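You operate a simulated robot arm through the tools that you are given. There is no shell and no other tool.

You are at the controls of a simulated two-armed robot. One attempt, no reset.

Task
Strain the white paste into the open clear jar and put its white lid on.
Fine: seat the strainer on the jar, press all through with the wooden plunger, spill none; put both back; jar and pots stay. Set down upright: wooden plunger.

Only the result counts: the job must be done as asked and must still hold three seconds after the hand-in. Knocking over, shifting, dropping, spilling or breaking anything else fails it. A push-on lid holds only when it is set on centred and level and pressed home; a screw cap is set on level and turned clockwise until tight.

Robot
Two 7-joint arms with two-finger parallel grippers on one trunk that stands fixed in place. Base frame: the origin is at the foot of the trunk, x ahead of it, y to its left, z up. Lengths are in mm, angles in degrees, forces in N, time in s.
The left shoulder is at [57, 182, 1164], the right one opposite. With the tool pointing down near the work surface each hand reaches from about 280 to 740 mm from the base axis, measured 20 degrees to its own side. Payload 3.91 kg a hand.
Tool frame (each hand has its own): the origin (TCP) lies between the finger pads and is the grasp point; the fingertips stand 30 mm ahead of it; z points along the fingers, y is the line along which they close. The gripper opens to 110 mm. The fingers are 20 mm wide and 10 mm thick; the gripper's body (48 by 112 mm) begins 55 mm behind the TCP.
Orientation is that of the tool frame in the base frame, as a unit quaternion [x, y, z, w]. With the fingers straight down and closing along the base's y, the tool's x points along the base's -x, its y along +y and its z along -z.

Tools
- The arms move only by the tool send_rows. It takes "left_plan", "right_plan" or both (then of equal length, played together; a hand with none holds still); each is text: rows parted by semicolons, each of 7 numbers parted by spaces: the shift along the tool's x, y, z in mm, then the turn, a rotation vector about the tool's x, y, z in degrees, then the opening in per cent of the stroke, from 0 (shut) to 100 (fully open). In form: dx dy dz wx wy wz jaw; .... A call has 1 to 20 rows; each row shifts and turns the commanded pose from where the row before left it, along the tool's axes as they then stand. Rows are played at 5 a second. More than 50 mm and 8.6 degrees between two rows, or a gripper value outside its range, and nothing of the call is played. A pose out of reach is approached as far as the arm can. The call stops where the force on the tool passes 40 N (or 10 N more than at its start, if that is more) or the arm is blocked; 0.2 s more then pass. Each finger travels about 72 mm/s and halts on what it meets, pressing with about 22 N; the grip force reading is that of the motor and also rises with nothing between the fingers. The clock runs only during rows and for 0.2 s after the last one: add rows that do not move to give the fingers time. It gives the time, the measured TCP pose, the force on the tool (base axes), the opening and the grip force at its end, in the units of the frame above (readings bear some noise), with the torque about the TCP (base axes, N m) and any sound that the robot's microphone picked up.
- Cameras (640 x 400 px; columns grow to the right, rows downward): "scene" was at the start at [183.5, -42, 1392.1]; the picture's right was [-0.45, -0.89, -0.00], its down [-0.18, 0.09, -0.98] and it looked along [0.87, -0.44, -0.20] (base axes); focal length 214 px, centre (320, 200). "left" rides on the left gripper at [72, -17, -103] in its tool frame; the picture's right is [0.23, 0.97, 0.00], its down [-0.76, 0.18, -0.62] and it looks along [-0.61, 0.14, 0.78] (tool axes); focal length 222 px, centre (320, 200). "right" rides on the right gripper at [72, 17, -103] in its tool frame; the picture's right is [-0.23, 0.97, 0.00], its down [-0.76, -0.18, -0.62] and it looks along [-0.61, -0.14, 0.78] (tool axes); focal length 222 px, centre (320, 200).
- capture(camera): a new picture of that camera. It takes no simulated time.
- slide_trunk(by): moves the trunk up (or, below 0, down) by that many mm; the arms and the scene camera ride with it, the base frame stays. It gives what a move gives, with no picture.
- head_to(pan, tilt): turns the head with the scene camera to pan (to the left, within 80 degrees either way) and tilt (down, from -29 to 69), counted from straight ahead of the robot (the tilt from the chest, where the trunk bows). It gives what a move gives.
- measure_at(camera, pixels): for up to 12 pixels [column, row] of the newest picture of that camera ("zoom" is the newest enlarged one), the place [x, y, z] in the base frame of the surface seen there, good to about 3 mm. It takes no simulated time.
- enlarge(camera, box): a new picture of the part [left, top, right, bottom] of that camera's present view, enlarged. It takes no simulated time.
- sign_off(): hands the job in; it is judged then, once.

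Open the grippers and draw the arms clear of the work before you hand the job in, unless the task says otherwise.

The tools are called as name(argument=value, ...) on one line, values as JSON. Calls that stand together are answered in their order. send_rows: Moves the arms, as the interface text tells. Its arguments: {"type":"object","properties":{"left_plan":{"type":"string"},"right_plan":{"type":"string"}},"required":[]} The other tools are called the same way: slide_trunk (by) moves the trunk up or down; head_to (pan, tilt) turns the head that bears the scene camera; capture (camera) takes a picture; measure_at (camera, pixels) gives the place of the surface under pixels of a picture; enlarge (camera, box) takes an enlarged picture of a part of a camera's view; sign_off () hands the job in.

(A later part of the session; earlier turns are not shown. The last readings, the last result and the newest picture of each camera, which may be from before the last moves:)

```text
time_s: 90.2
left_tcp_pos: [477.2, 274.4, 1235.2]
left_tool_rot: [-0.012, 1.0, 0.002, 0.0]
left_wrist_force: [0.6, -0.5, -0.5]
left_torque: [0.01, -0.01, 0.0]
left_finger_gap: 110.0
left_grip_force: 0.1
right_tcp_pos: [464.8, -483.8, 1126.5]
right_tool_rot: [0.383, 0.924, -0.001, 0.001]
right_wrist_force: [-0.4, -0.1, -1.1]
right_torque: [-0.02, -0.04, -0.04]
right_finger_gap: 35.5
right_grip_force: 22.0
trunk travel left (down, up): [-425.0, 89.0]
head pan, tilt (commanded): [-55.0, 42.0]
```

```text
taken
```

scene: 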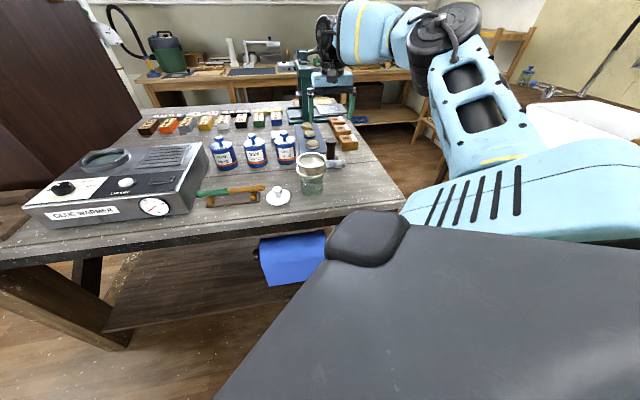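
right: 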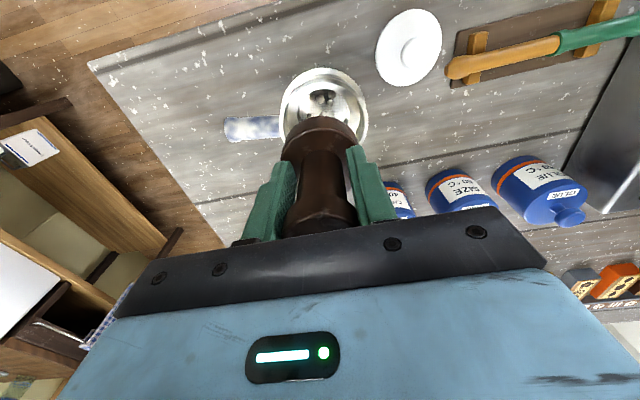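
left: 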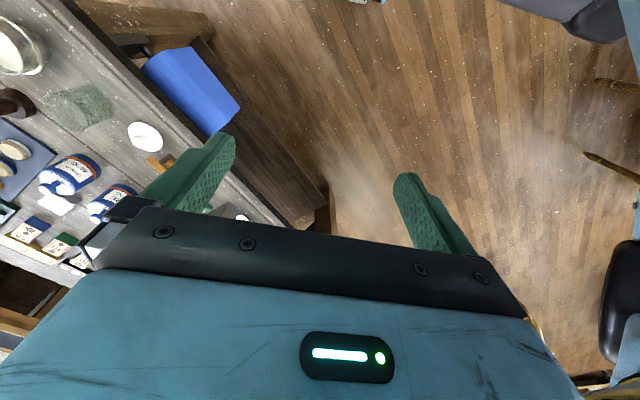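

I'll carry the plunger back to above its place.

send_rows(right_plan="-6.9 -4.2 0 0 0 0 0; -11 -6.8 0 0 0 0 0; -16.6 -10.2 0 0 0 0 0; -20.7 -12.7 0 0 0 0 0; -20.7 -12.7 0 0 0 0 0; -20.7 -12.7 0 0 0 0 0; -16.6 -10.2 0 0 0 0 0; -12.4 -7.6 0 0 0 0 0; -8.3 -5.1 0 0 0 0 0; -4.2 -2.5 0 0 0 0 0; 0 0 0 0 0 0 0; 0 0 0 0 0 0 0")

capture(camera="right")

enlarge(camera="scene", box=[270, 90, 398, 170])

```text
time_s: 92.8
left_tcp_pos: [477.7, 274.2, 1235.5]
left_tool_rot: [-0.012, 1.0, 0.002, 0.0]
left_wrist_force: [0.9, -0.3, -0.9]
left_torque: [0.01, -0.03, 0.0]
left_finger_gap: 110.2
left_grip_force: 0.1
right_tcp_pos: [503.9, -640.4, 1126.9]
right_tool_rot: [0.384, 0.924, -0.001, 0.0]
right_wrist_force: [-0.5, 0.2, -0.9]
right_torque: [0.0, -0.01, 0.01]
right_finger_gap: 35.5
right_grip_force: 21.7
trunk travel left (down, up): [-425.0, 89.0]
head pan, tilt (commanded): [-55.0, 42.0]
```

```text
taken
```

right: 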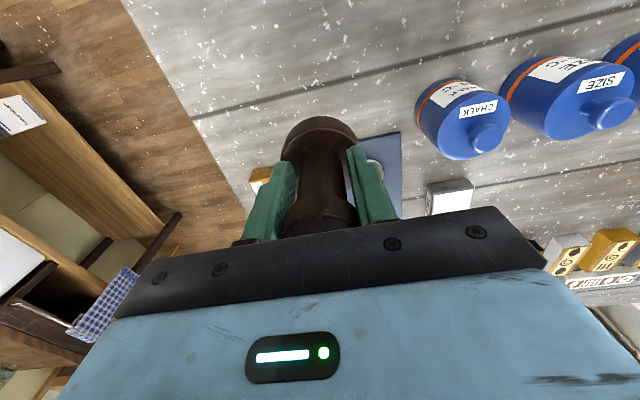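

```text
5.00 times, centred on (334, 130) of scene
```

zoom: 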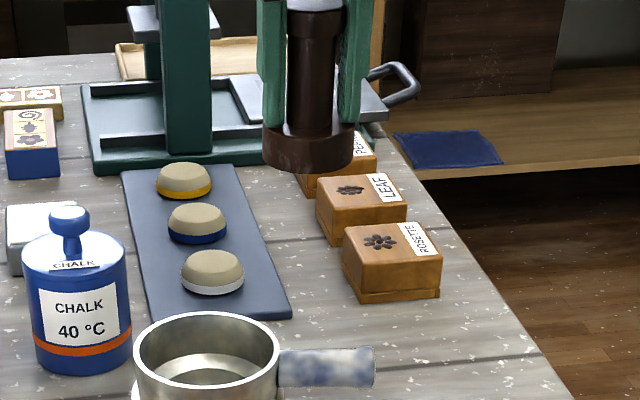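

Over its place. I'll lower to about TCP z 980, then feel for the table.

send_rows(right_plan="0 0 6 0 0 0 0; 0 0 12 0 0 0 0; 0 0 15 0 0 0 0; 0 0 15 0 0 0 0; 0 0 15 0 0 0 0; 0 0 15 0 0 0 0; 0 0 15 0 0 0 0; 0 0 15 0 0 0 0; 0 0 15 0 0 0 0; 0 0 12 0 0 0 0; 0 0 8 0 0 0 0; 0 0 4 0 0 0 0; 0 0 0 0 0 0 0; 0 0 0 0 0 0 0")

capture(camera="right")

enlarge(camera="scene", box=[290, 110, 386, 170])

```text
time_s: 95.8
left_tcp_pos: [478.3, 273.6, 1234.6]
left_tool_rot: [-0.012, 1.0, 0.003, 0.001]
left_wrist_force: [0.2, 0.7, 0.0]
left_torque: [0.01, -0.04, -0.02]
left_finger_gap: 110.2
left_grip_force: 0.1
right_tcp_pos: [502.4, -640.4, 980.3]
right_tool_rot: [0.382, 0.924, 0.0, 0.001]
right_wrist_force: [-0.1, -0.2, -1.3]
right_torque: [-0.02, 0.0, -0.01]
right_finger_gap: 35.4
right_grip_force: 22.1
trunk travel left (down, up): [-425.0, 89.0]
head pan, tilt (commanded): [-55.0, 42.0]
```

```text
taken
```

right: 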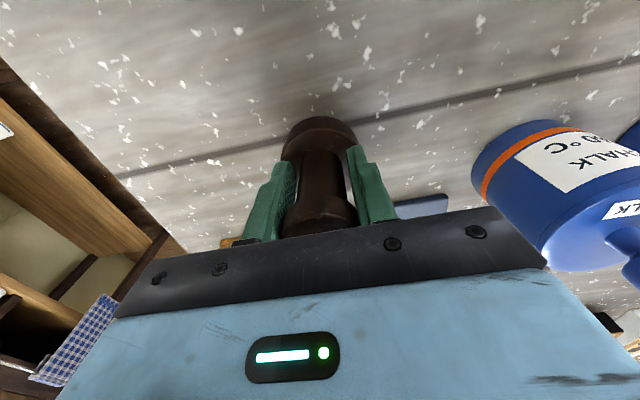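

```text
6.67 times, centred on (338, 140) of scene
```

zoom: 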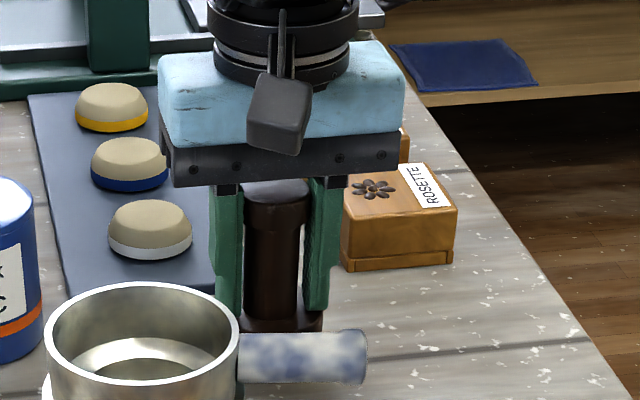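

Now I'll lower in 1.5 mm steps until the plunger touches the table.

send_rows(right_plan="0 0 1.5 0 0 0 0; 0 0 1.5 0 0 0 0; 0 0 1.5 0 0 0 0; 0 0 1.5 0 0 0 0; 0 0 1 0 0 0 0; 0 0 0 0 0 0 0")

```text
time_s: 97.2
left_tcp_pos: [477.2, 274.1, 1236.0]
left_tool_rot: [-0.013, 1.0, 0.002, 0.0]
left_wrist_force: [-0.2, -0.2, -0.4]
left_torque: [-0.02, -0.03, -0.01]
left_finger_gap: 110.0
left_grip_force: 0.0
right_tcp_pos: [502.8, -641.2, 971.5]
right_tool_rot: [0.383, 0.924, 0.0, 0.0]
right_wrist_force: [0.4, 0.1, -0.5]
right_torque: [-0.01, 0.01, 0.0]
right_finger_gap: 35.4
right_grip_force: 22.0
trunk travel left (down, up): [-425.0, 89.0]
head pan, tilt (commanded): [-55.0, 42.0]
```

No contact yet at z 971.5. I'll continue in 1 mm steps.

send_rows(right_plan="0 0 1 0 0 0 0; 0 0 1 0 0 0 0; 0 0 0 0 0 0 0")

enlarge(camera="right", box=[256, 100, 384, 180])

```text
time_s: 98.0
left_tcp_pos: [477.3, 274.0, 1235.0]
left_tool_rot: [-0.012, 1.0, 0.003, 0.0]
left_wrist_force: [0.0, -0.1, 0.5]
left_torque: [0.01, 0.0, 0.03]
left_finger_gap: 109.9
left_grip_force: 0.0
right_tcp_pos: [503.2, -639.6, 972.1]
right_tool_rot: [0.382, 0.924, 0.0, 0.001]
right_wrist_force: [1.0, -2.0, 5.3]
right_torque: [-0.11, 0.02, 0.06]
right_finger_gap: 35.3
right_grip_force: 22.5
trunk travel left (down, up): [-425.0, 89.0]
head pan, tilt (commanded): [-55.0, 42.0]
```

```text
5.00 times, centred on (320, 140) of right
```

zoom: 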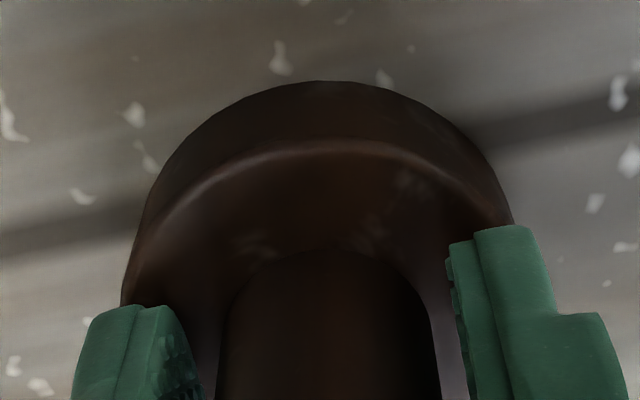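

Touching the table with about 5 N. I'll open the fingers gradually to 60 % and then rise.

send_rows(right_plan="0 0 -0.5 0 0 0 0; 0 0 0 0 0 0 34; 0 0 0 0 0 0 37; 0 0 0 0 0 0 42; 0 0 0 0 0 0 50; 0 0 0 0 0 0 60; 0 0 0 0 0 0 60; 0 0 0 0 0 0 60")

capture(camera="right")

enlarge(camera="scene", box=[290, 110, 386, 170])

```text
time_s: 99.8
left_tcp_pos: [477.6, 274.1, 1234.7]
left_tool_rot: [-0.012, 1.0, 0.002, -0.001]
left_wrist_force: [-0.3, 0.8, 0.0]
left_torque: [0.01, 0.0, 0.03]
left_finger_gap: 109.7
left_grip_force: 0.0
right_tcp_pos: [502.8, -639.9, 971.3]
right_tool_rot: [0.383, 0.924, 0.0, 0.001]
right_wrist_force: [-0.3, -0.7, 5.2]
right_torque: [0.12, -0.14, 0.0]
right_finger_gap: 65.8
right_grip_force: 0.0
trunk travel left (down, up): [-425.0, 89.0]
head pan, tilt (commanded): [-55.0, 42.0]
```

```text
taken
```

right: 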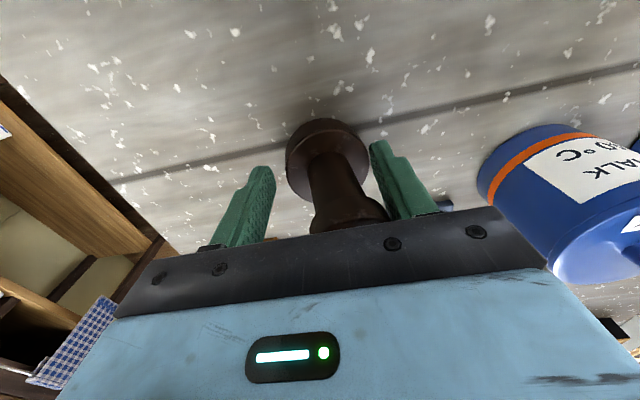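

```text
6.67 times, centred on (338, 140) of scene
```

zoom: 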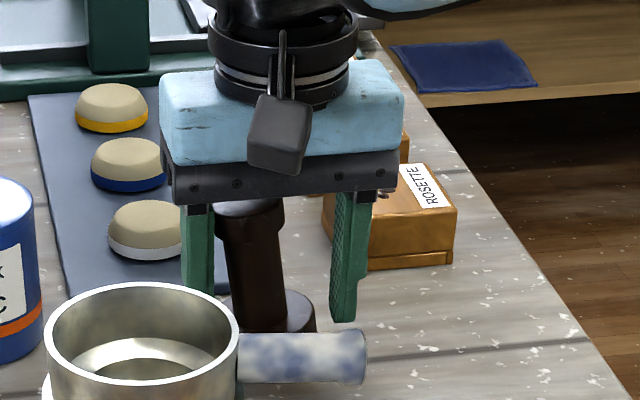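

The plunger leans toward the left finger: that fingertip still presses the base edge (5.2 N). I'll raise the hand very slowly so that the base settles flat.

send_rows(right_plan="0 0 -1 0 0 0 60; 0 0 -1 0 0 0 60; 0 0 -1 0 0 0 60; 0 0 0 0 0 0 60")

capture(camera="right")

enlarge(camera="scene", box=[290, 110, 386, 170])

```text
time_s: 100.8
left_tcp_pos: [477.9, 275.4, 1235.3]
left_tool_rot: [-0.013, 1.0, 0.003, 0.0]
left_wrist_force: [0.4, 0.1, -0.3]
left_torque: [0.01, 0.01, -0.02]
left_finger_gap: 110.0
left_grip_force: 0.0
right_tcp_pos: [504.5, -640.0, 974.5]
right_tool_rot: [0.381, 0.924, -0.001, 0.001]
right_wrist_force: [0.0, -0.2, -0.6]
right_torque: [0.02, 0.05, 0.02]
right_finger_gap: 66.1
right_grip_force: 0.0
trunk travel left (down, up): [-425.0, 89.0]
head pan, tilt (commanded): [-55.0, 42.0]
```

```text
taken
```

right: 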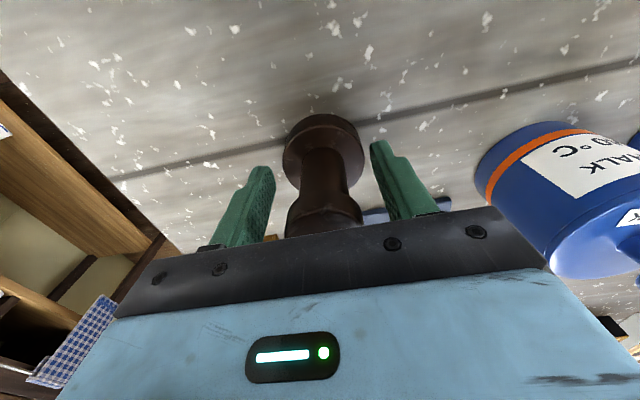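

```text
6.67 times, centred on (338, 140) of scene
```

zoom: 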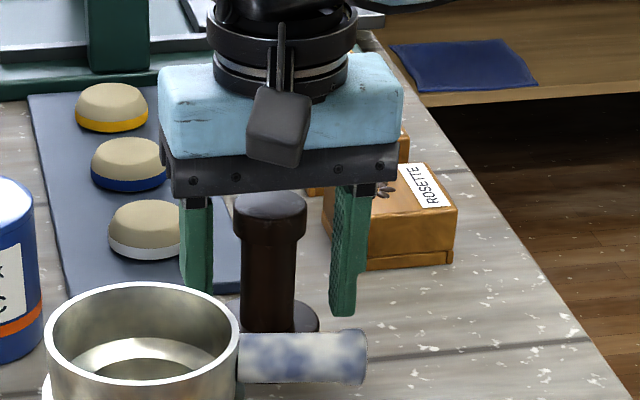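

The plunger stands upright again, within about 1–2 mm of where it was. I'll raise the hand straight up.

send_rows(right_plan="0 1 -3 0 0 0 60; 0 0 -6 0 0 0 60; 0 0 -12 0 0 0 60; 0 0 -20 0 0 0 60; 0 0 -25 0 0 0 60; 0 0 -25 0 0 0 60; 0 0 -25 0 0 0 60; 0 0 -20 0 0 0 60; 0 0 -10 0 0 0 60; 0 0 0 0 0 0 60; 0 0 0 0 0 0 60")

capture(camera="right")

enlarge(camera="scene", box=[270, 110, 398, 200])

```text
time_s: 103.2
left_tcp_pos: [477.4, 274.9, 1235.0]
left_tool_rot: [-0.013, 1.0, 0.003, 0.0]
left_wrist_force: [-0.1, -0.3, -1.0]
left_torque: [-0.01, 0.0, 0.01]
left_finger_gap: 110.2
left_grip_force: 0.1
right_tcp_pos: [503.5, -638.5, 1120.8]
right_tool_rot: [0.384, 0.923, -0.001, 0.001]
right_wrist_force: [0.1, 0.0, -0.2]
right_torque: [-0.01, -0.01, -0.01]
right_finger_gap: 66.3
right_grip_force: 0.0
trunk travel left (down, up): [-425.0, 89.0]
head pan, tilt (commanded): [-55.0, 42.0]
```

```text
taken
```

right: 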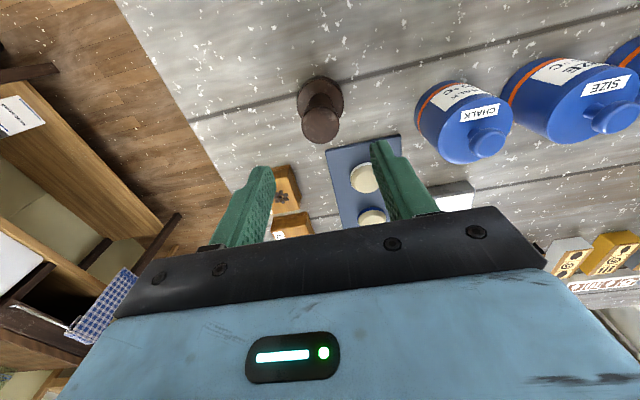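

```text
4.44 times, centred on (334, 155) of scene
```

zoom: 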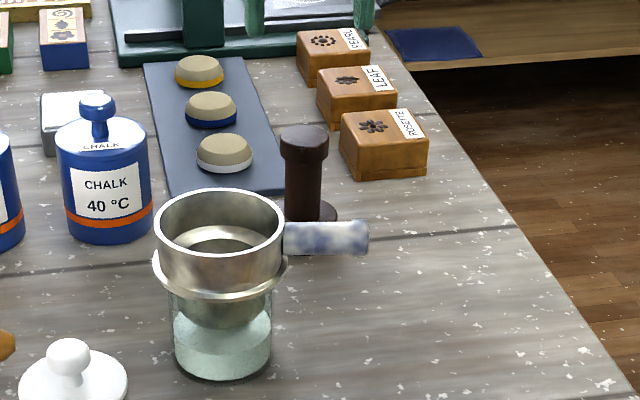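

The plunger is upright. Now I'll go back over the jar to fetch the strainer, opening the jaws fully on the way.

send_rows(right_plan="13.6 8.5 0 0 0 0 80; 20 12.5 0 0 0 0 100; 25 15.6 0 0 0 0 100; 25 15.6 0 0 0 0 100; 25 15.6 0 0 0 0 100; 17.6 11 0 0 0 0 100; 10 6.2 0 0 0 0 100; 0 0 0 0 0 -7.5 100; 0 0 0 0 0 -7.5 100; 0 0 0 0 0 -7.5 100; 0 0 0 0 0 -7.5 100; 0 0 0 0 0 -7.5 100; 0 0 0 0 0 -7.5 100; 0 0 0 0 0 0 100; 0 0 0 0 0 0 100")

capture(camera="right")

enlarge(camera="right", box=[256, 50, 384, 180])

```text
time_s: 106.4
left_tcp_pos: [477.2, 273.3, 1234.9]
left_tool_rot: [-0.012, 1.0, 0.003, 0.0]
left_wrist_force: [-0.1, 0.7, -0.3]
left_torque: [-0.01, 0.01, 0.02]
left_finger_gap: 110.1
left_grip_force: 0.2
right_tcp_pos: [469.1, -482.3, 1120.2]
right_tool_rot: [-0.001, 1.0, -0.001, 0.001]
right_wrist_force: [-0.1, -0.4, -0.8]
right_torque: [-0.01, -0.01, 0.0]
right_finger_gap: 110.1
right_grip_force: 0.1
trunk travel left (down, up): [-425.0, 89.0]
head pan, tilt (commanded): [-55.0, 42.0]
```

```text
taken
```

right: 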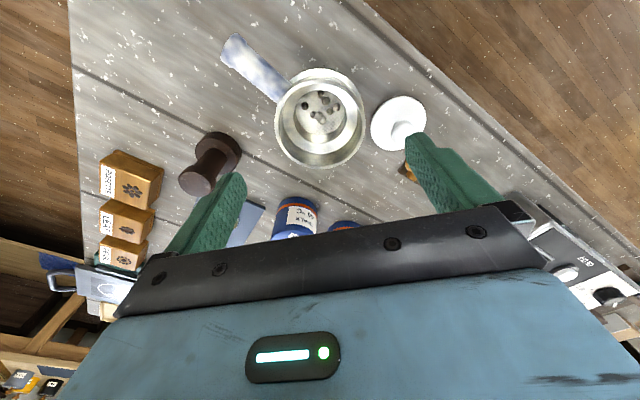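

```text
3.08 times, centred on (320, 115) of right
```

zoom: 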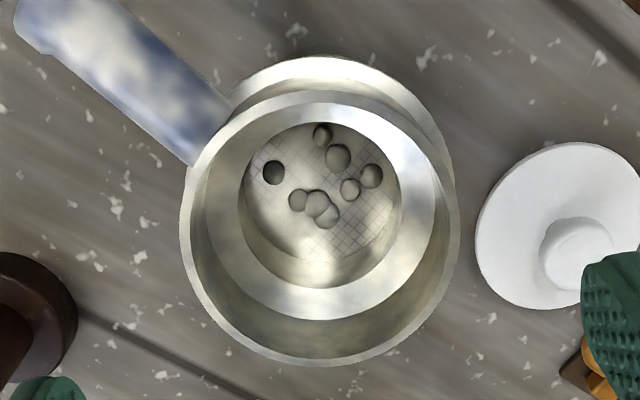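

The strainer is centred under the hand within about 0.5 mm (rim columns 274.5–365.5, centre 320). I'll descend to TCP z about 1034, the earlier grip height.

send_rows(right_plan="0 0 8 0 0 0 100; 0 0 15 0 0 0 100; 0 0 15 0 0 0 100; 0 0 15 0 0 0 100; 0 0 12 0 0 0 100; 0 0 10 0 0 0 100; 0 0 7 0 0 0 100; 0 0 4 0 0 0 100; 0 0 0 0 0 0 100; 0 0 0 0 0 0 100")

capture(camera="right")

enlarge(camera="scene", box=[280, 140, 344, 200])

```text
time_s: 108.6
left_tcp_pos: [478.1, 275.0, 1235.0]
left_tool_rot: [-0.013, 1.0, 0.003, 0.0]
left_wrist_force: [-0.4, -0.4, 0.2]
left_torque: [-0.01, 0.02, -0.02]
left_finger_gap: 109.9
left_grip_force: 0.1
right_tcp_pos: [467.2, -482.7, 1034.3]
right_tool_rot: [-0.001, 1.0, -0.001, 0.0]
right_wrist_force: [-0.3, -0.2, 0.5]
right_torque: [0.0, 0.03, 0.02]
right_finger_gap: 110.0
right_grip_force: 0.0
trunk travel left (down, up): [-425.0, 89.0]
head pan, tilt (commanded): [-55.0, 42.0]
```

```text
taken
```

right: 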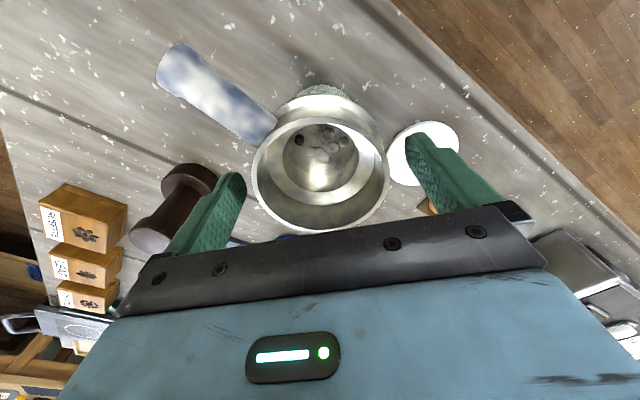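

```text
6.67 times, centred on (312, 170) of scene
```

zoom: 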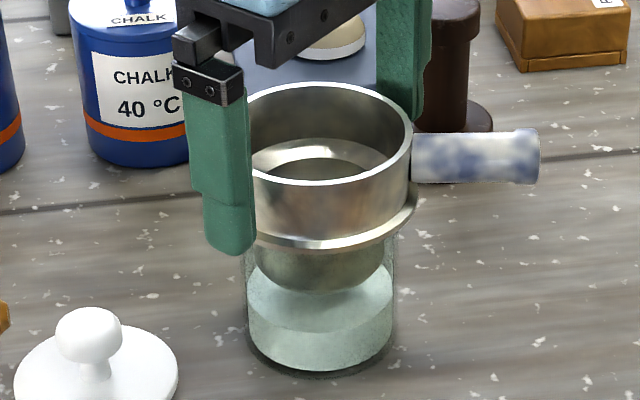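

Aligned. I'll close gently on the cup, hold, then test-lift.

send_rows(right_plan="0 0 0 0 0 0 90; 0 0 0 0 0 0 82; 0 0 0 0 0 0 77; 0 0 0 0 0 0 74; 0 0 0 0 0 0 71; 0 0 0 0 0 0 68; 0 0 0 0 0 0 50; 0 0 0 0 0 0 0; 0 0 0 0 0 0 0; 0 0 0 0 0 0 0; 0 0 0 0 0 0 0; 0 0 0 0 0 0 0")

enlarge(camera="scene", box=[280, 140, 344, 200])

enlarge(camera="right", box=[160, 20, 448, 220])

```text
time_s: 111.2
left_tcp_pos: [477.5, 274.3, 1235.7]
left_tool_rot: [-0.012, 1.0, 0.003, 0.0]
left_wrist_force: [0.0, 0.0, 0.6]
left_torque: [-0.03, 0.01, -0.01]
left_finger_gap: 109.7
left_grip_force: 0.0
right_tcp_pos: [466.7, -482.0, 1033.8]
right_tool_rot: [0.0, 1.0, -0.001, -0.001]
right_wrist_force: [0.6, -0.2, 1.2]
right_torque: [0.04, -0.03, 0.0]
right_finger_gap: 77.7
right_grip_force: 22.6
trunk travel left (down, up): [-425.0, 89.0]
head pan, tilt (commanded): [-55.0, 42.0]
```

```text
6.67 times, centred on (312, 170) of scene
```

zoom: 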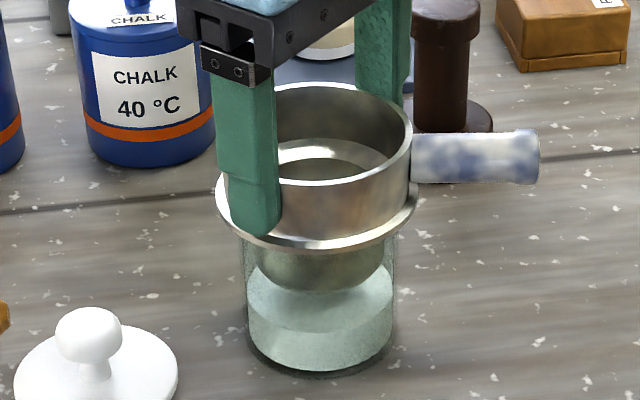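

```text
2.00 times, centred on (304, 120) of right
```

zoom: 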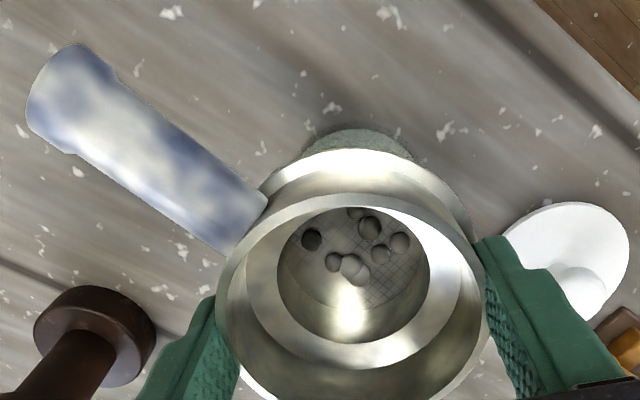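

Gap 77.7 mm with 22.6 N, as in the good grip. I'll lift in small steps first.

send_rows(right_plan="0 0 -1 0 0 0 0; 0 0 -1 0 0 0 0; 0 0 -1 0 0 0 0; 0 0 -1 0 0 0 0; 0 0 -1 0 0 0 0; 0 0 0 0 0 0 0")

enlarge(camera="scene", box=[280, 140, 344, 200])

enlarge(camera="right", box=[160, 20, 448, 220])

```text
time_s: 112.6
left_tcp_pos: [476.4, 274.4, 1234.5]
left_tool_rot: [-0.012, 1.0, 0.002, 0.0]
left_wrist_force: [-0.1, -0.5, 0.5]
left_torque: [0.01, 0.0, -0.03]
left_finger_gap: 109.8
left_grip_force: 0.0
right_tcp_pos: [468.2, -482.5, 1038.6]
right_tool_rot: [0.0, 1.0, -0.001, 0.0]
right_wrist_force: [0.2, 0.8, -1.5]
right_torque: [0.0, 0.02, -0.02]
right_finger_gap: 77.6
right_grip_force: 21.4
trunk travel left (down, up): [-425.0, 89.0]
head pan, tilt (commanded): [-55.0, 42.0]
```

```text
6.67 times, centred on (312, 170) of scene
```

zoom: 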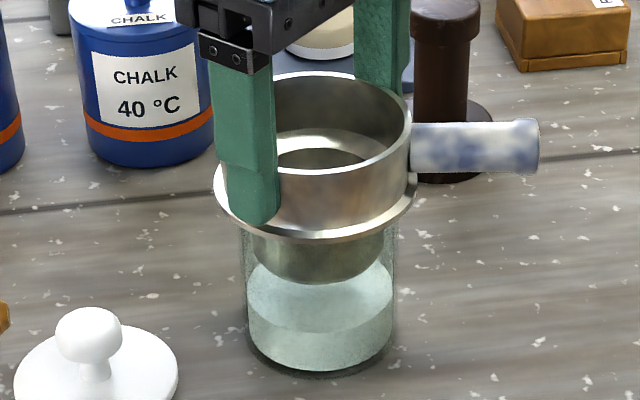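

```text
2.00 times, centred on (304, 120) of right
```

zoom: 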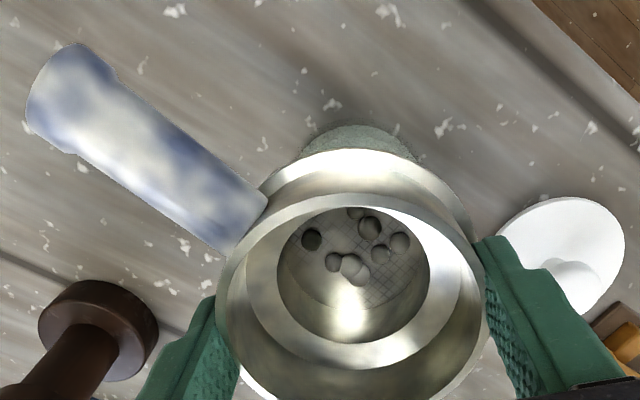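

Lifting cleanly with no slip. I'll raise it to about z 1100 over the jar and pause a little in case of drips.

send_rows(right_plan="0 0 -2 0 0 0 0; 0 0 -4 0 0 0 0; 0 0 -6 0 0 0 0; 0 0 -8 0 0 0 0; 0 0 -8 0 0 0 0; 0 0 -8 0 0 0 0; 0 0 -8 0 0 0 0; 0 0 -8 0 0 0 0; 0 0 -6 0 0 0 0; 0 0 -3 0 0 0 0; 0 0 -1 0 0 0 0; 0 0 0 0 0 0 0; 0 0 0 0 0 0 0; 0 0 0 0 0 0 0; 0 0 0 0 0 0 0; 0 0 0 0 0 0 0")

enlarge(camera="scene", box=[264, 130, 360, 205])

enlarge(camera="right", box=[160, 20, 448, 220])

```text
time_s: 116.0
left_tcp_pos: [478.1, 274.9, 1235.4]
left_tool_rot: [-0.012, 1.0, 0.002, 0.0]
left_wrist_force: [0.1, -0.1, 0.7]
left_torque: [-0.04, 0.04, -0.03]
left_finger_gap: 109.9
left_grip_force: 0.0
right_tcp_pos: [468.4, -481.8, 1099.3]
right_tool_rot: [0.0, 1.0, -0.001, -0.001]
right_wrist_force: [0.0, -0.1, -1.4]
right_torque: [0.0, -0.03, -0.01]
right_finger_gap: 77.4
right_grip_force: 21.8
trunk travel left (down, up): [-425.0, 89.0]
head pan, tilt (commanded): [-55.0, 42.0]
```

```text
5.33 times, centred on (312, 168) of scene
```

zoom: 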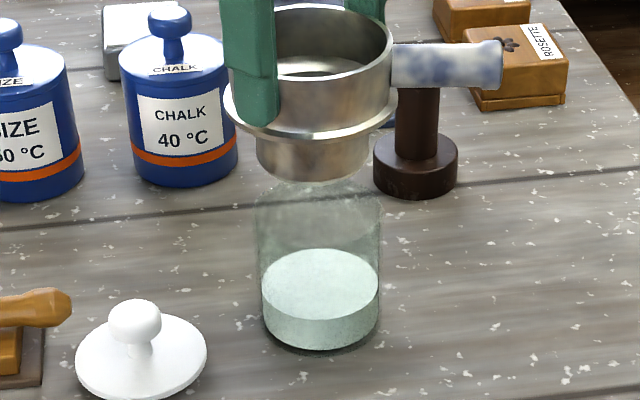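

```text
2.00 times, centred on (304, 120) of right
```

zoom: 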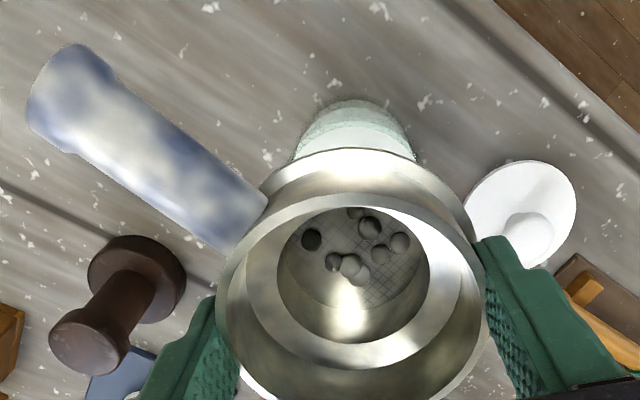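

The paste is in the jar and nothing drips. I'll carry the strainer back to its place at (379.5,-560).

send_rows(right_plan="3 -2.6 0 0 0 0 0; 5 -4.4 0 0 0 0 0; 8 -7 0 0 0 0 0; 9 -7.9 0 0 0 0 0; 9 -7.9 0 0 0 0 0; 9 -7.9 0 0 0 0 0; 9 -7.9 0 0 0 0 0; 9 -7.9 0 0 0 0 0; 9 -7.9 0 0 0 0 0; 8 -7 0 0 0 0 0; 5 -4.4 0 0 0 0 0; 3.5 -3.1 0 0 0 0 0; 1.8 -1.9 0 0 0 0 0; 0 0 0 0 0 0 0; 0 0 0 0 0 0 0")

capture(camera="right")

enlarge(camera="scene", box=[280, 110, 408, 200])

```text
time_s: 119.2
left_tcp_pos: [478.2, 276.5, 1234.3]
left_tool_rot: [-0.012, 1.0, 0.003, 0.0]
left_wrist_force: [-0.4, 0.8, 0.0]
left_torque: [0.0, -0.01, 0.0]
left_finger_gap: 110.0
left_grip_force: 0.0
right_tcp_pos: [378.4, -561.7, 1100.5]
right_tool_rot: [0.001, 1.0, -0.001, 0.0]
right_wrist_force: [-0.2, -0.4, -1.4]
right_torque: [-0.02, 0.01, 0.01]
right_finger_gap: 77.5
right_grip_force: 22.1
trunk travel left (down, up): [-425.0, 89.0]
head pan, tilt (commanded): [-55.0, 42.0]
```

```text
taken
```

right: 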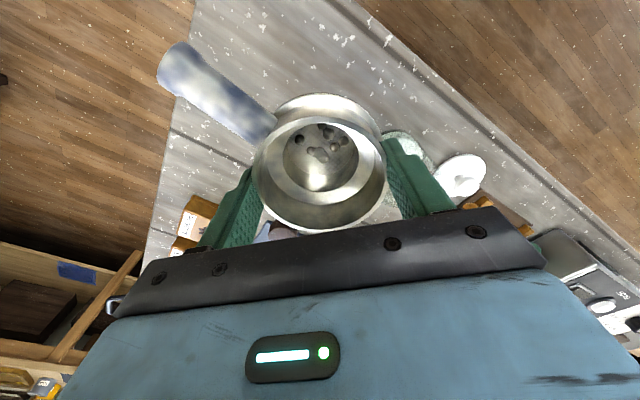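

```text
4.44 times, centred on (344, 155) of scene
```

zoom: 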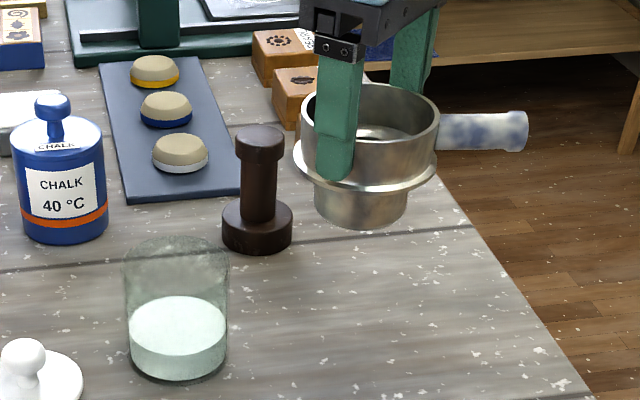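

Above its place. I'll lower it, with +1 mm in x and y, to TCP z about 995.

send_rows(right_plan="-0.8 1.2 3 0 0 0 0; 0 0 6 0 0 0 0; 0 0 9 0 0 0 0; 0 0 10 0 0 0 0; 0 0 10 0 0 0 0; 0 0 10 0 0 0 0; 0 0 10 0 0 0 0; 0 0 10 0 0 0 0; 0 0 10 0 0 0 0; 0 0 10 0 0 0 0; 0 0 8 0 0 0 0; 0 0 5 0 0 0 0; 0 0 3 0 0 0 0; 0 0 0 0 0 0 0; 0 0 0 0 0 0 0")

enlarge(camera="scene", box=[310, 140, 390, 200])

```text
time_s: 122.4
left_tcp_pos: [477.0, 275.5, 1234.1]
left_tool_rot: [-0.013, 1.0, 0.003, 0.001]
left_wrist_force: [-0.9, -0.3, 0.0]
left_torque: [0.01, 0.0, 0.01]
left_finger_gap: 110.0
left_grip_force: 0.1
right_tcp_pos: [380.4, -559.5, 998.4]
right_tool_rot: [-0.001, 1.0, -0.001, 0.0]
right_wrist_force: [-0.1, 0.5, -0.8]
right_torque: [-0.01, 0.03, 0.04]
right_finger_gap: 77.6
right_grip_force: 21.7
trunk travel left (down, up): [-425.0, 89.0]
head pan, tilt (commanded): [-55.0, 42.0]
```

```text
6.67 times, centred on (350, 170) of scene
```

zoom: 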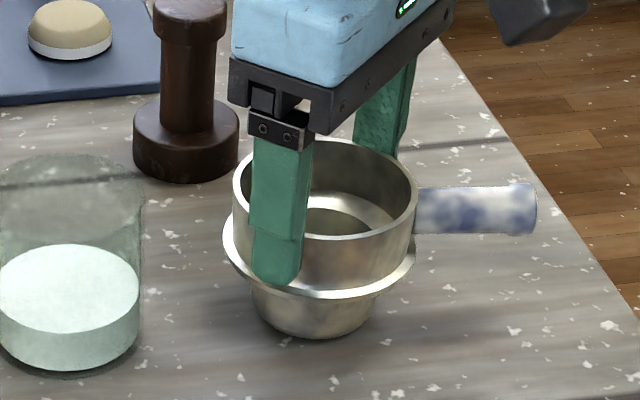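

Nearly down; position matches the original. I'll lower in 1.5 mm steps to contact.

send_rows(right_plan="0 0 1.5 0 0 0 0; 0 0 1.5 0 0 0 0; 0 0 1.5 0 0 0 0; 0 0 1 0 0 0 0; 0 0 1 0 0 0 0; 0 0 0 0 0 0 0")

```text
time_s: 123.8
left_tcp_pos: [477.3, 275.8, 1234.9]
left_tool_rot: [-0.012, 1.0, 0.002, -0.001]
left_wrist_force: [-0.1, -0.1, 0.1]
left_torque: [0.01, -0.03, -0.03]
left_finger_gap: 110.0
left_grip_force: 0.1
right_tcp_pos: [379.8, -560.2, 992.3]
right_tool_rot: [0.0, 1.0, -0.001, 0.001]
right_wrist_force: [-2.8, -1.2, 8.2]
right_torque: [0.12, 0.35, 0.08]
right_finger_gap: 77.5
right_grip_force: 22.0
trunk travel left (down, up): [-425.0, 89.0]
head pan, tilt (commanded): [-55.0, 42.0]
```

Contact with the table (8 N). I'll ease up half a millimetre and open the fingers gradually.

send_rows(right_plan="0 0 -1 0 0 0 0; 0 0 0 0 0 0 69; 0 0 0 0 0 0 72; 0 0 0 0 0 0 76; 0 0 0 0 0 0 84; 0 0 0 0 0 0 95; 0 0 0 0 0 0 100; 0 0 0 0 0 0 100")

capture(camera="right")

enlarge(camera="scene", box=[310, 140, 390, 200])

```text
time_s: 125.6
left_tcp_pos: [478.0, 274.1, 1234.9]
left_tool_rot: [-0.012, 1.0, 0.003, 0.0]
left_wrist_force: [0.2, 0.3, 0.7]
left_torque: [0.02, 0.0, 0.0]
left_finger_gap: 110.3
left_grip_force: 0.0
right_tcp_pos: [380.3, -559.4, 993.2]
right_tool_rot: [0.001, 1.0, -0.001, 0.0]
right_wrist_force: [0.2, 0.1, 0.3]
right_torque: [-0.01, -0.01, -0.03]
right_finger_gap: 109.8
right_grip_force: 0.0
trunk travel left (down, up): [-425.0, 89.0]
head pan, tilt (commanded): [-55.0, 42.0]
```

```text
taken
```

right: 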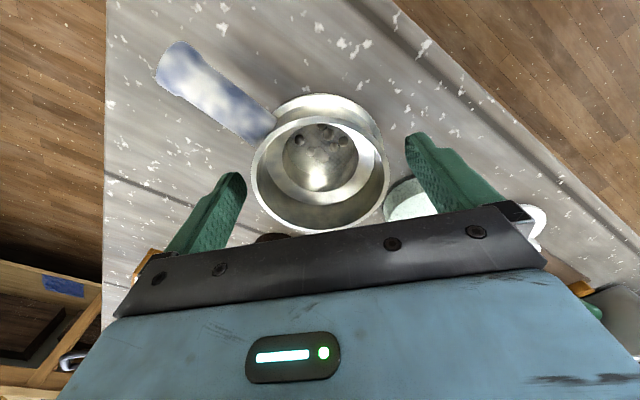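

```text
6.67 times, centred on (350, 170) of scene
```

zoom: 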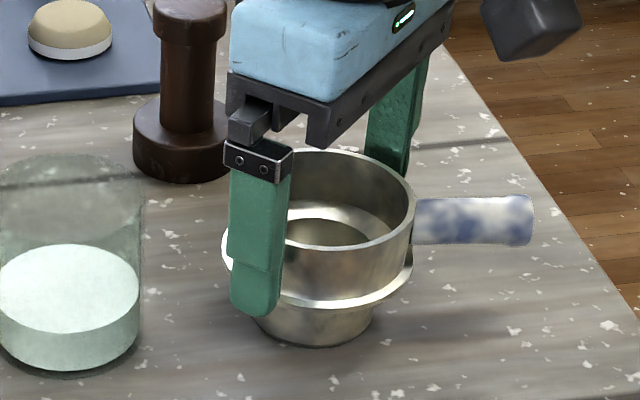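

The strainer is back in place, upright. I'll raise the hand straight up to z 1110.

send_rows(right_plan="0 0 -4 0 0 0 100; 0 0 -10 0 0 0 100; 0 0 -20 0 0 0 100; 0 0 -25 0 0 0 100; 0 0 -25 0 0 0 100; 0 0 -20 0 0 0 100; 0 0 -10 0 0 0 100; 0 0 -4 0 0 0 100; 0 0 0 0 0 0 100")

capture(camera="scene")

enlarge(camera="scene", box=[250, 150, 330, 210])

measure_at(camera="zoom", pixels=[[236, 280], [236, 300], [236, 320], [236, 340], [175, 345], [300, 345], [236, 380], [236, 395], [200, 330], [280, 330], [218, 290], [256, 290]])

```text
time_s: 127.6
left_tcp_pos: [477.6, 274.0, 1235.8]
left_tool_rot: [-0.012, 1.0, 0.003, 0.0]
left_wrist_force: [-0.1, 0.0, -0.4]
left_torque: [0.02, -0.03, -0.02]
left_finger_gap: 110.0
left_grip_force: 0.1
right_tcp_pos: [379.0, -558.7, 1110.8]
right_tool_rot: [0.0, 1.0, 0.0, 0.0]
right_wrist_force: [0.6, -0.3, 0.3]
right_torque: [-0.02, 0.0, 0.02]
right_finger_gap: 109.9
right_grip_force: 0.1
trunk travel left (down, up): [-425.0, 89.0]
head pan, tilt (commanded): [-55.0, 42.0]
```

```text
taken
```

scene: 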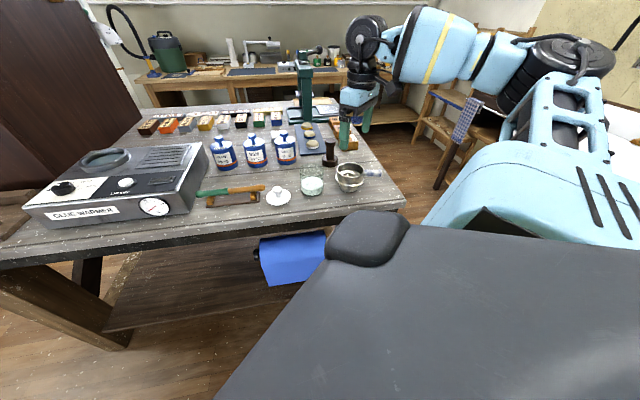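

```text
6.67 times, centred on (290, 180) of scene
```

zoom: 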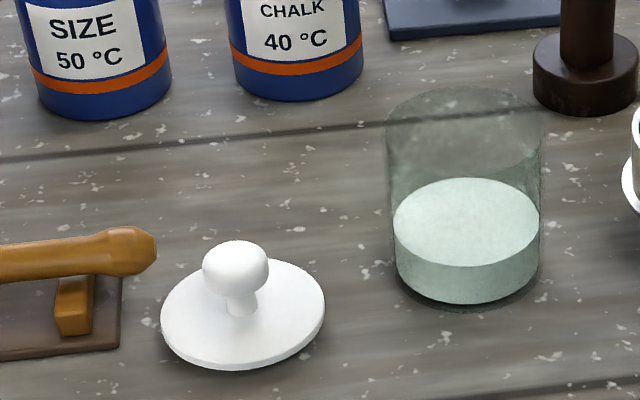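

```text
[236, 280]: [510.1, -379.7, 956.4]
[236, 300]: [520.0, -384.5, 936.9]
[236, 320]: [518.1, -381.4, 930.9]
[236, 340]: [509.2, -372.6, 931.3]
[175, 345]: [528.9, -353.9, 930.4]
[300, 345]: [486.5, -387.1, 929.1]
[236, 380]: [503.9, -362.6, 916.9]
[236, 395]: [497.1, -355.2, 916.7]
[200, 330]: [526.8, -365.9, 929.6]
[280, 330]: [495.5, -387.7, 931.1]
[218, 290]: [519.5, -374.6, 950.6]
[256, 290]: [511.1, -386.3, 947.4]
```

The lid's disc top is at z about 930 and its knob reaches 960, near (516,-382). I'll move the hand over it for a closer look.

send_rows(right_plan="-8 10 0 0 0 0 100; -17 22 0 0 0 0 100; -20 26 0 0 0 0 100; -20 26 0 0 0 0 100; -20 26 0 0 0 0 100; -20 26 0 0 0 0 100; -17 22 0 0 0 0 100; -10 12 0 0 0 0 100; -5 5.7 0 0 0 0 100; 0 0 0 0 0 0 100; 0 0 0 0 0 0 100")

capture(camera="right")

enlarge(camera="right", box=[256, 60, 384, 160])

```text
time_s: 130.0
left_tcp_pos: [476.8, 275.4, 1233.8]
left_tool_rot: [-0.012, 1.0, 0.002, 0.0]
left_wrist_force: [-0.3, -0.6, -0.4]
left_torque: [0.04, 0.0, -0.04]
left_finger_gap: 110.0
left_grip_force: 0.1
right_tcp_pos: [518.9, -383.0, 1110.9]
right_tool_rot: [-0.001, 1.0, -0.001, 0.0]
right_wrist_force: [0.6, -0.2, -0.3]
right_torque: [0.0, 0.03, 0.01]
right_finger_gap: 110.0
right_grip_force: 0.0
trunk travel left (down, up): [-425.0, 89.0]
head pan, tilt (commanded): [-55.0, 42.0]
```

```text
taken
```

right: 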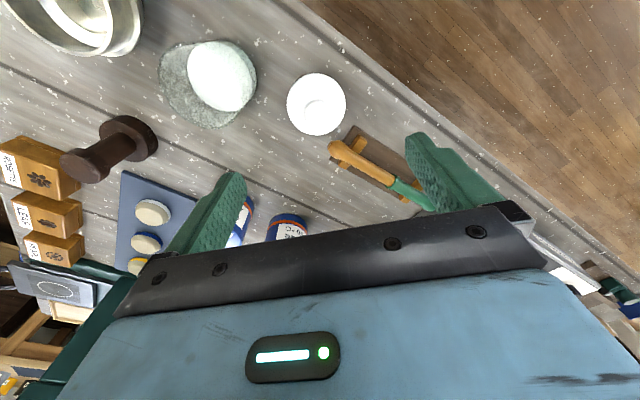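

```text
4.00 times, centred on (320, 110) of right
```

zoom: 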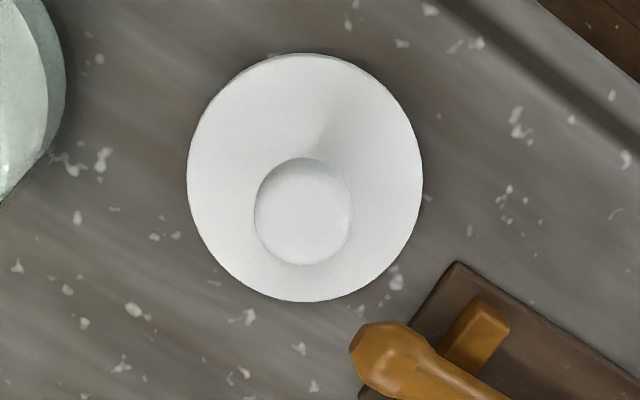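

I'll measure the lid's edge and knob in this zoom to fix its centre.

measure_at(camera="zoom", pixels=[[305, 57], [192, 175], [419, 180], [308, 296], [225, 95], [385, 95], [225, 262], [390, 262], [303, 211], [258, 211], [349, 211], [303, 262]])

measure_at(camera="zoom", pixels=[[303, 162], [303, 190], [303, 235], [280, 211], [326, 211], [303, 140], [250, 150], [360, 150], [303, 280], [250, 280], [350, 280], [303, 75]])

```text
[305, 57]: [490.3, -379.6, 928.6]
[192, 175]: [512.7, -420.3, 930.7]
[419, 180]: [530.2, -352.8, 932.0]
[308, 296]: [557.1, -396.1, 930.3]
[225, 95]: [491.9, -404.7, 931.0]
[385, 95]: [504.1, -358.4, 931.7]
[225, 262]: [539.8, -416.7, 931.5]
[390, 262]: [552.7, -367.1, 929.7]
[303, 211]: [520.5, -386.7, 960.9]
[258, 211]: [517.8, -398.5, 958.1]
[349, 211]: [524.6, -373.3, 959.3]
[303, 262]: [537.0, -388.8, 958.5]
```

```text
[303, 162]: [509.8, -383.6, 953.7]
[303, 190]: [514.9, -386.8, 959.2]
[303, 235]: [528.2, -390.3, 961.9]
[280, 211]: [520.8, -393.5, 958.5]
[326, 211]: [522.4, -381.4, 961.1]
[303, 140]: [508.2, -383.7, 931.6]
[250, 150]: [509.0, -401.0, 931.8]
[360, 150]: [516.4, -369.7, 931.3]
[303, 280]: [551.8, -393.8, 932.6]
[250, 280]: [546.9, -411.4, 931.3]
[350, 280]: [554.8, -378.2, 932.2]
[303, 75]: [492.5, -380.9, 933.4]
```

The lid's centre is at about (522.5,-387), knob 27 mm wide, top z 961. I'll shift the hand by (4,-4.6), narrow the jaws to 50 % and go down to z 1000 for a check.

send_rows(right_plan="-4 -4.6 10 0 0 0 75; 0 0 20 0 0 0 50; 0 0 25 0 0 0 50; 0 0 25 0 0 0 50; 0 0 18 0 0 0 50; 0 0 10 0 0 0 50; 0 0 3 0 0 0 50; 0 0 0 0 0 0 50; 0 0 0 0 0 0 50")

capture(camera="right")

enlarge(camera="scene", box=[240, 140, 336, 210])

```text
time_s: 132.0
left_tcp_pos: [477.3, 274.7, 1233.5]
left_tool_rot: [-0.012, 1.0, 0.003, -0.001]
left_wrist_force: [-0.6, -0.4, -0.6]
left_torque: [-0.03, 0.02, 0.03]
left_finger_gap: 109.8
left_grip_force: 0.1
right_tcp_pos: [522.4, -390.5, 997.9]
right_tool_rot: [0.0, 1.0, -0.001, 0.0]
right_wrist_force: [0.4, 0.5, -0.7]
right_torque: [0.03, -0.02, -0.03]
right_finger_gap: 54.8
right_grip_force: 0.1
trunk travel left (down, up): [-425.0, 89.0]
head pan, tilt (commanded): [-55.0, 42.0]
```

```text
taken
```

right: 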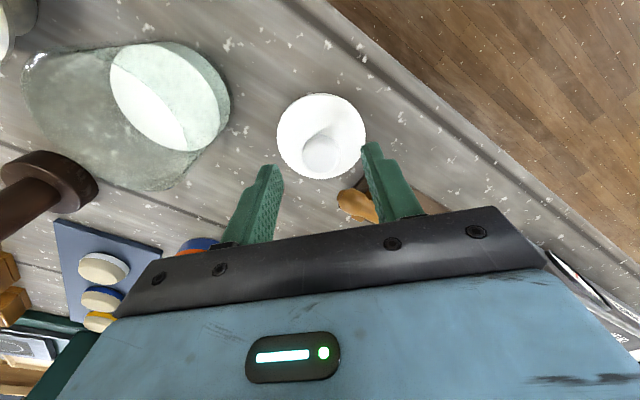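

```text
5.71 times, centred on (288, 175) of scene
```

zoom: 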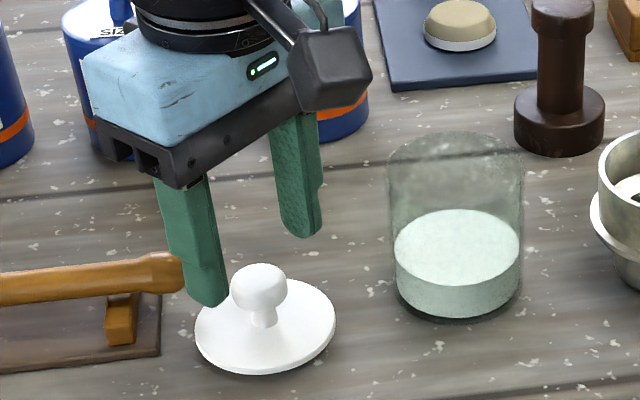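

The scraper's handle end (357,205) is near the right-hand finger. I'll measure it and the knob before going lower.

enlarge(camera="right", box=[230, 80, 430, 230])

measure_at(camera="zoom", pixels=[[350, 340], [370, 345], [400, 350], [360, 375], [430, 370], [290, 200], [255, 210], [325, 210], [290, 240], [290, 165], [185, 130], [400, 130]])

```text
2.67 times, centred on (330, 155) of right
```

zoom: 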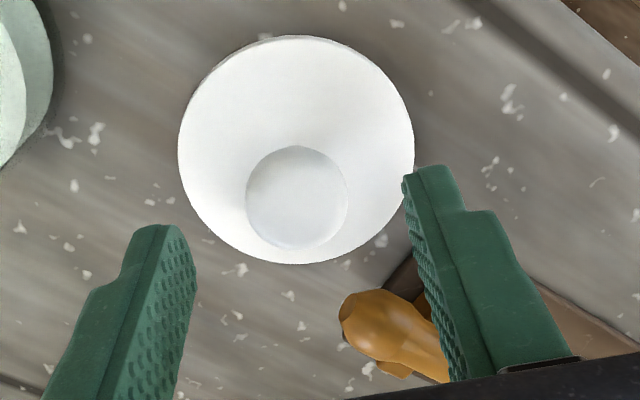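

```text
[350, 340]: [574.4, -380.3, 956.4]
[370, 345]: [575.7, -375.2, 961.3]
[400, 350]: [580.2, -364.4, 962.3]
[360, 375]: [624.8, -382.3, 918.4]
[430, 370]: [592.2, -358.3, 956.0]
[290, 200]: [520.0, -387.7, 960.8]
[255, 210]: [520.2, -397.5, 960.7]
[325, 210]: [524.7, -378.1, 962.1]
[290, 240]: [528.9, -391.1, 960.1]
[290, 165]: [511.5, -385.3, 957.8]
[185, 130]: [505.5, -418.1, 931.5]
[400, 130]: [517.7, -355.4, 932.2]
```

The handle end is at (574,-380), 40 mm away in x, so it is clear. The knob is 1 mm off in y; I'll correct and lower to TCP z 970.

send_rows(right_plan="0.3 1 6 0 0 0 50; 0 0 8 0 0 0 50; 0 0 8 0 0 0 50; 0 0 4 0 0 0 50; 0 0 2 0 0 0 50; 0 0 0 0 0 0 50")

capture(camera="right")

enlarge(camera="scene", box=[240, 140, 336, 210])

```text
time_s: 133.4
left_tcp_pos: [478.5, 275.2, 1235.4]
left_tool_rot: [-0.012, 1.0, 0.004, 0.0]
left_wrist_force: [0.2, 0.2, 0.1]
left_torque: [-0.01, -0.05, 0.01]
left_finger_gap: 109.9
left_grip_force: 0.1
right_tcp_pos: [521.8, -387.1, 970.3]
right_tool_rot: [0.001, 1.0, -0.001, 0.001]
right_wrist_force: [0.8, 0.9, -0.5]
right_torque: [-0.04, 0.0, 0.01]
right_finger_gap: 54.9
right_grip_force: 0.1
trunk travel left (down, up): [-425.0, 89.0]
head pan, tilt (commanded): [-55.0, 42.0]
```

```text
taken
```

right: 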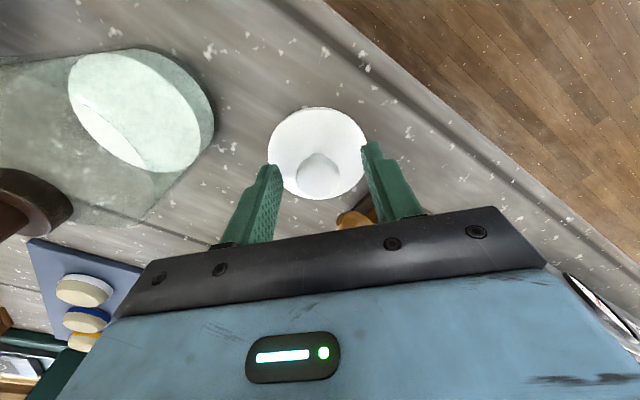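

```text
5.71 times, centred on (288, 175) of scene
```

zoom: 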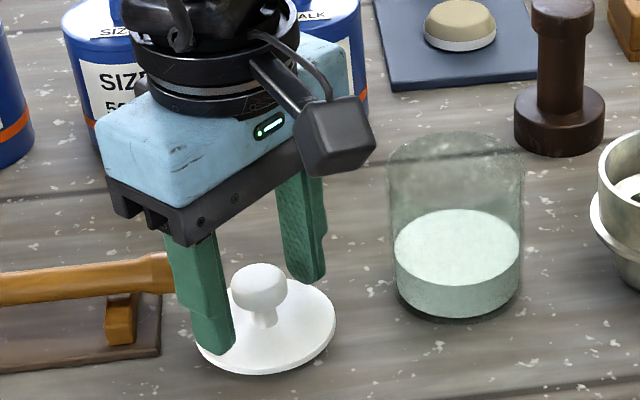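

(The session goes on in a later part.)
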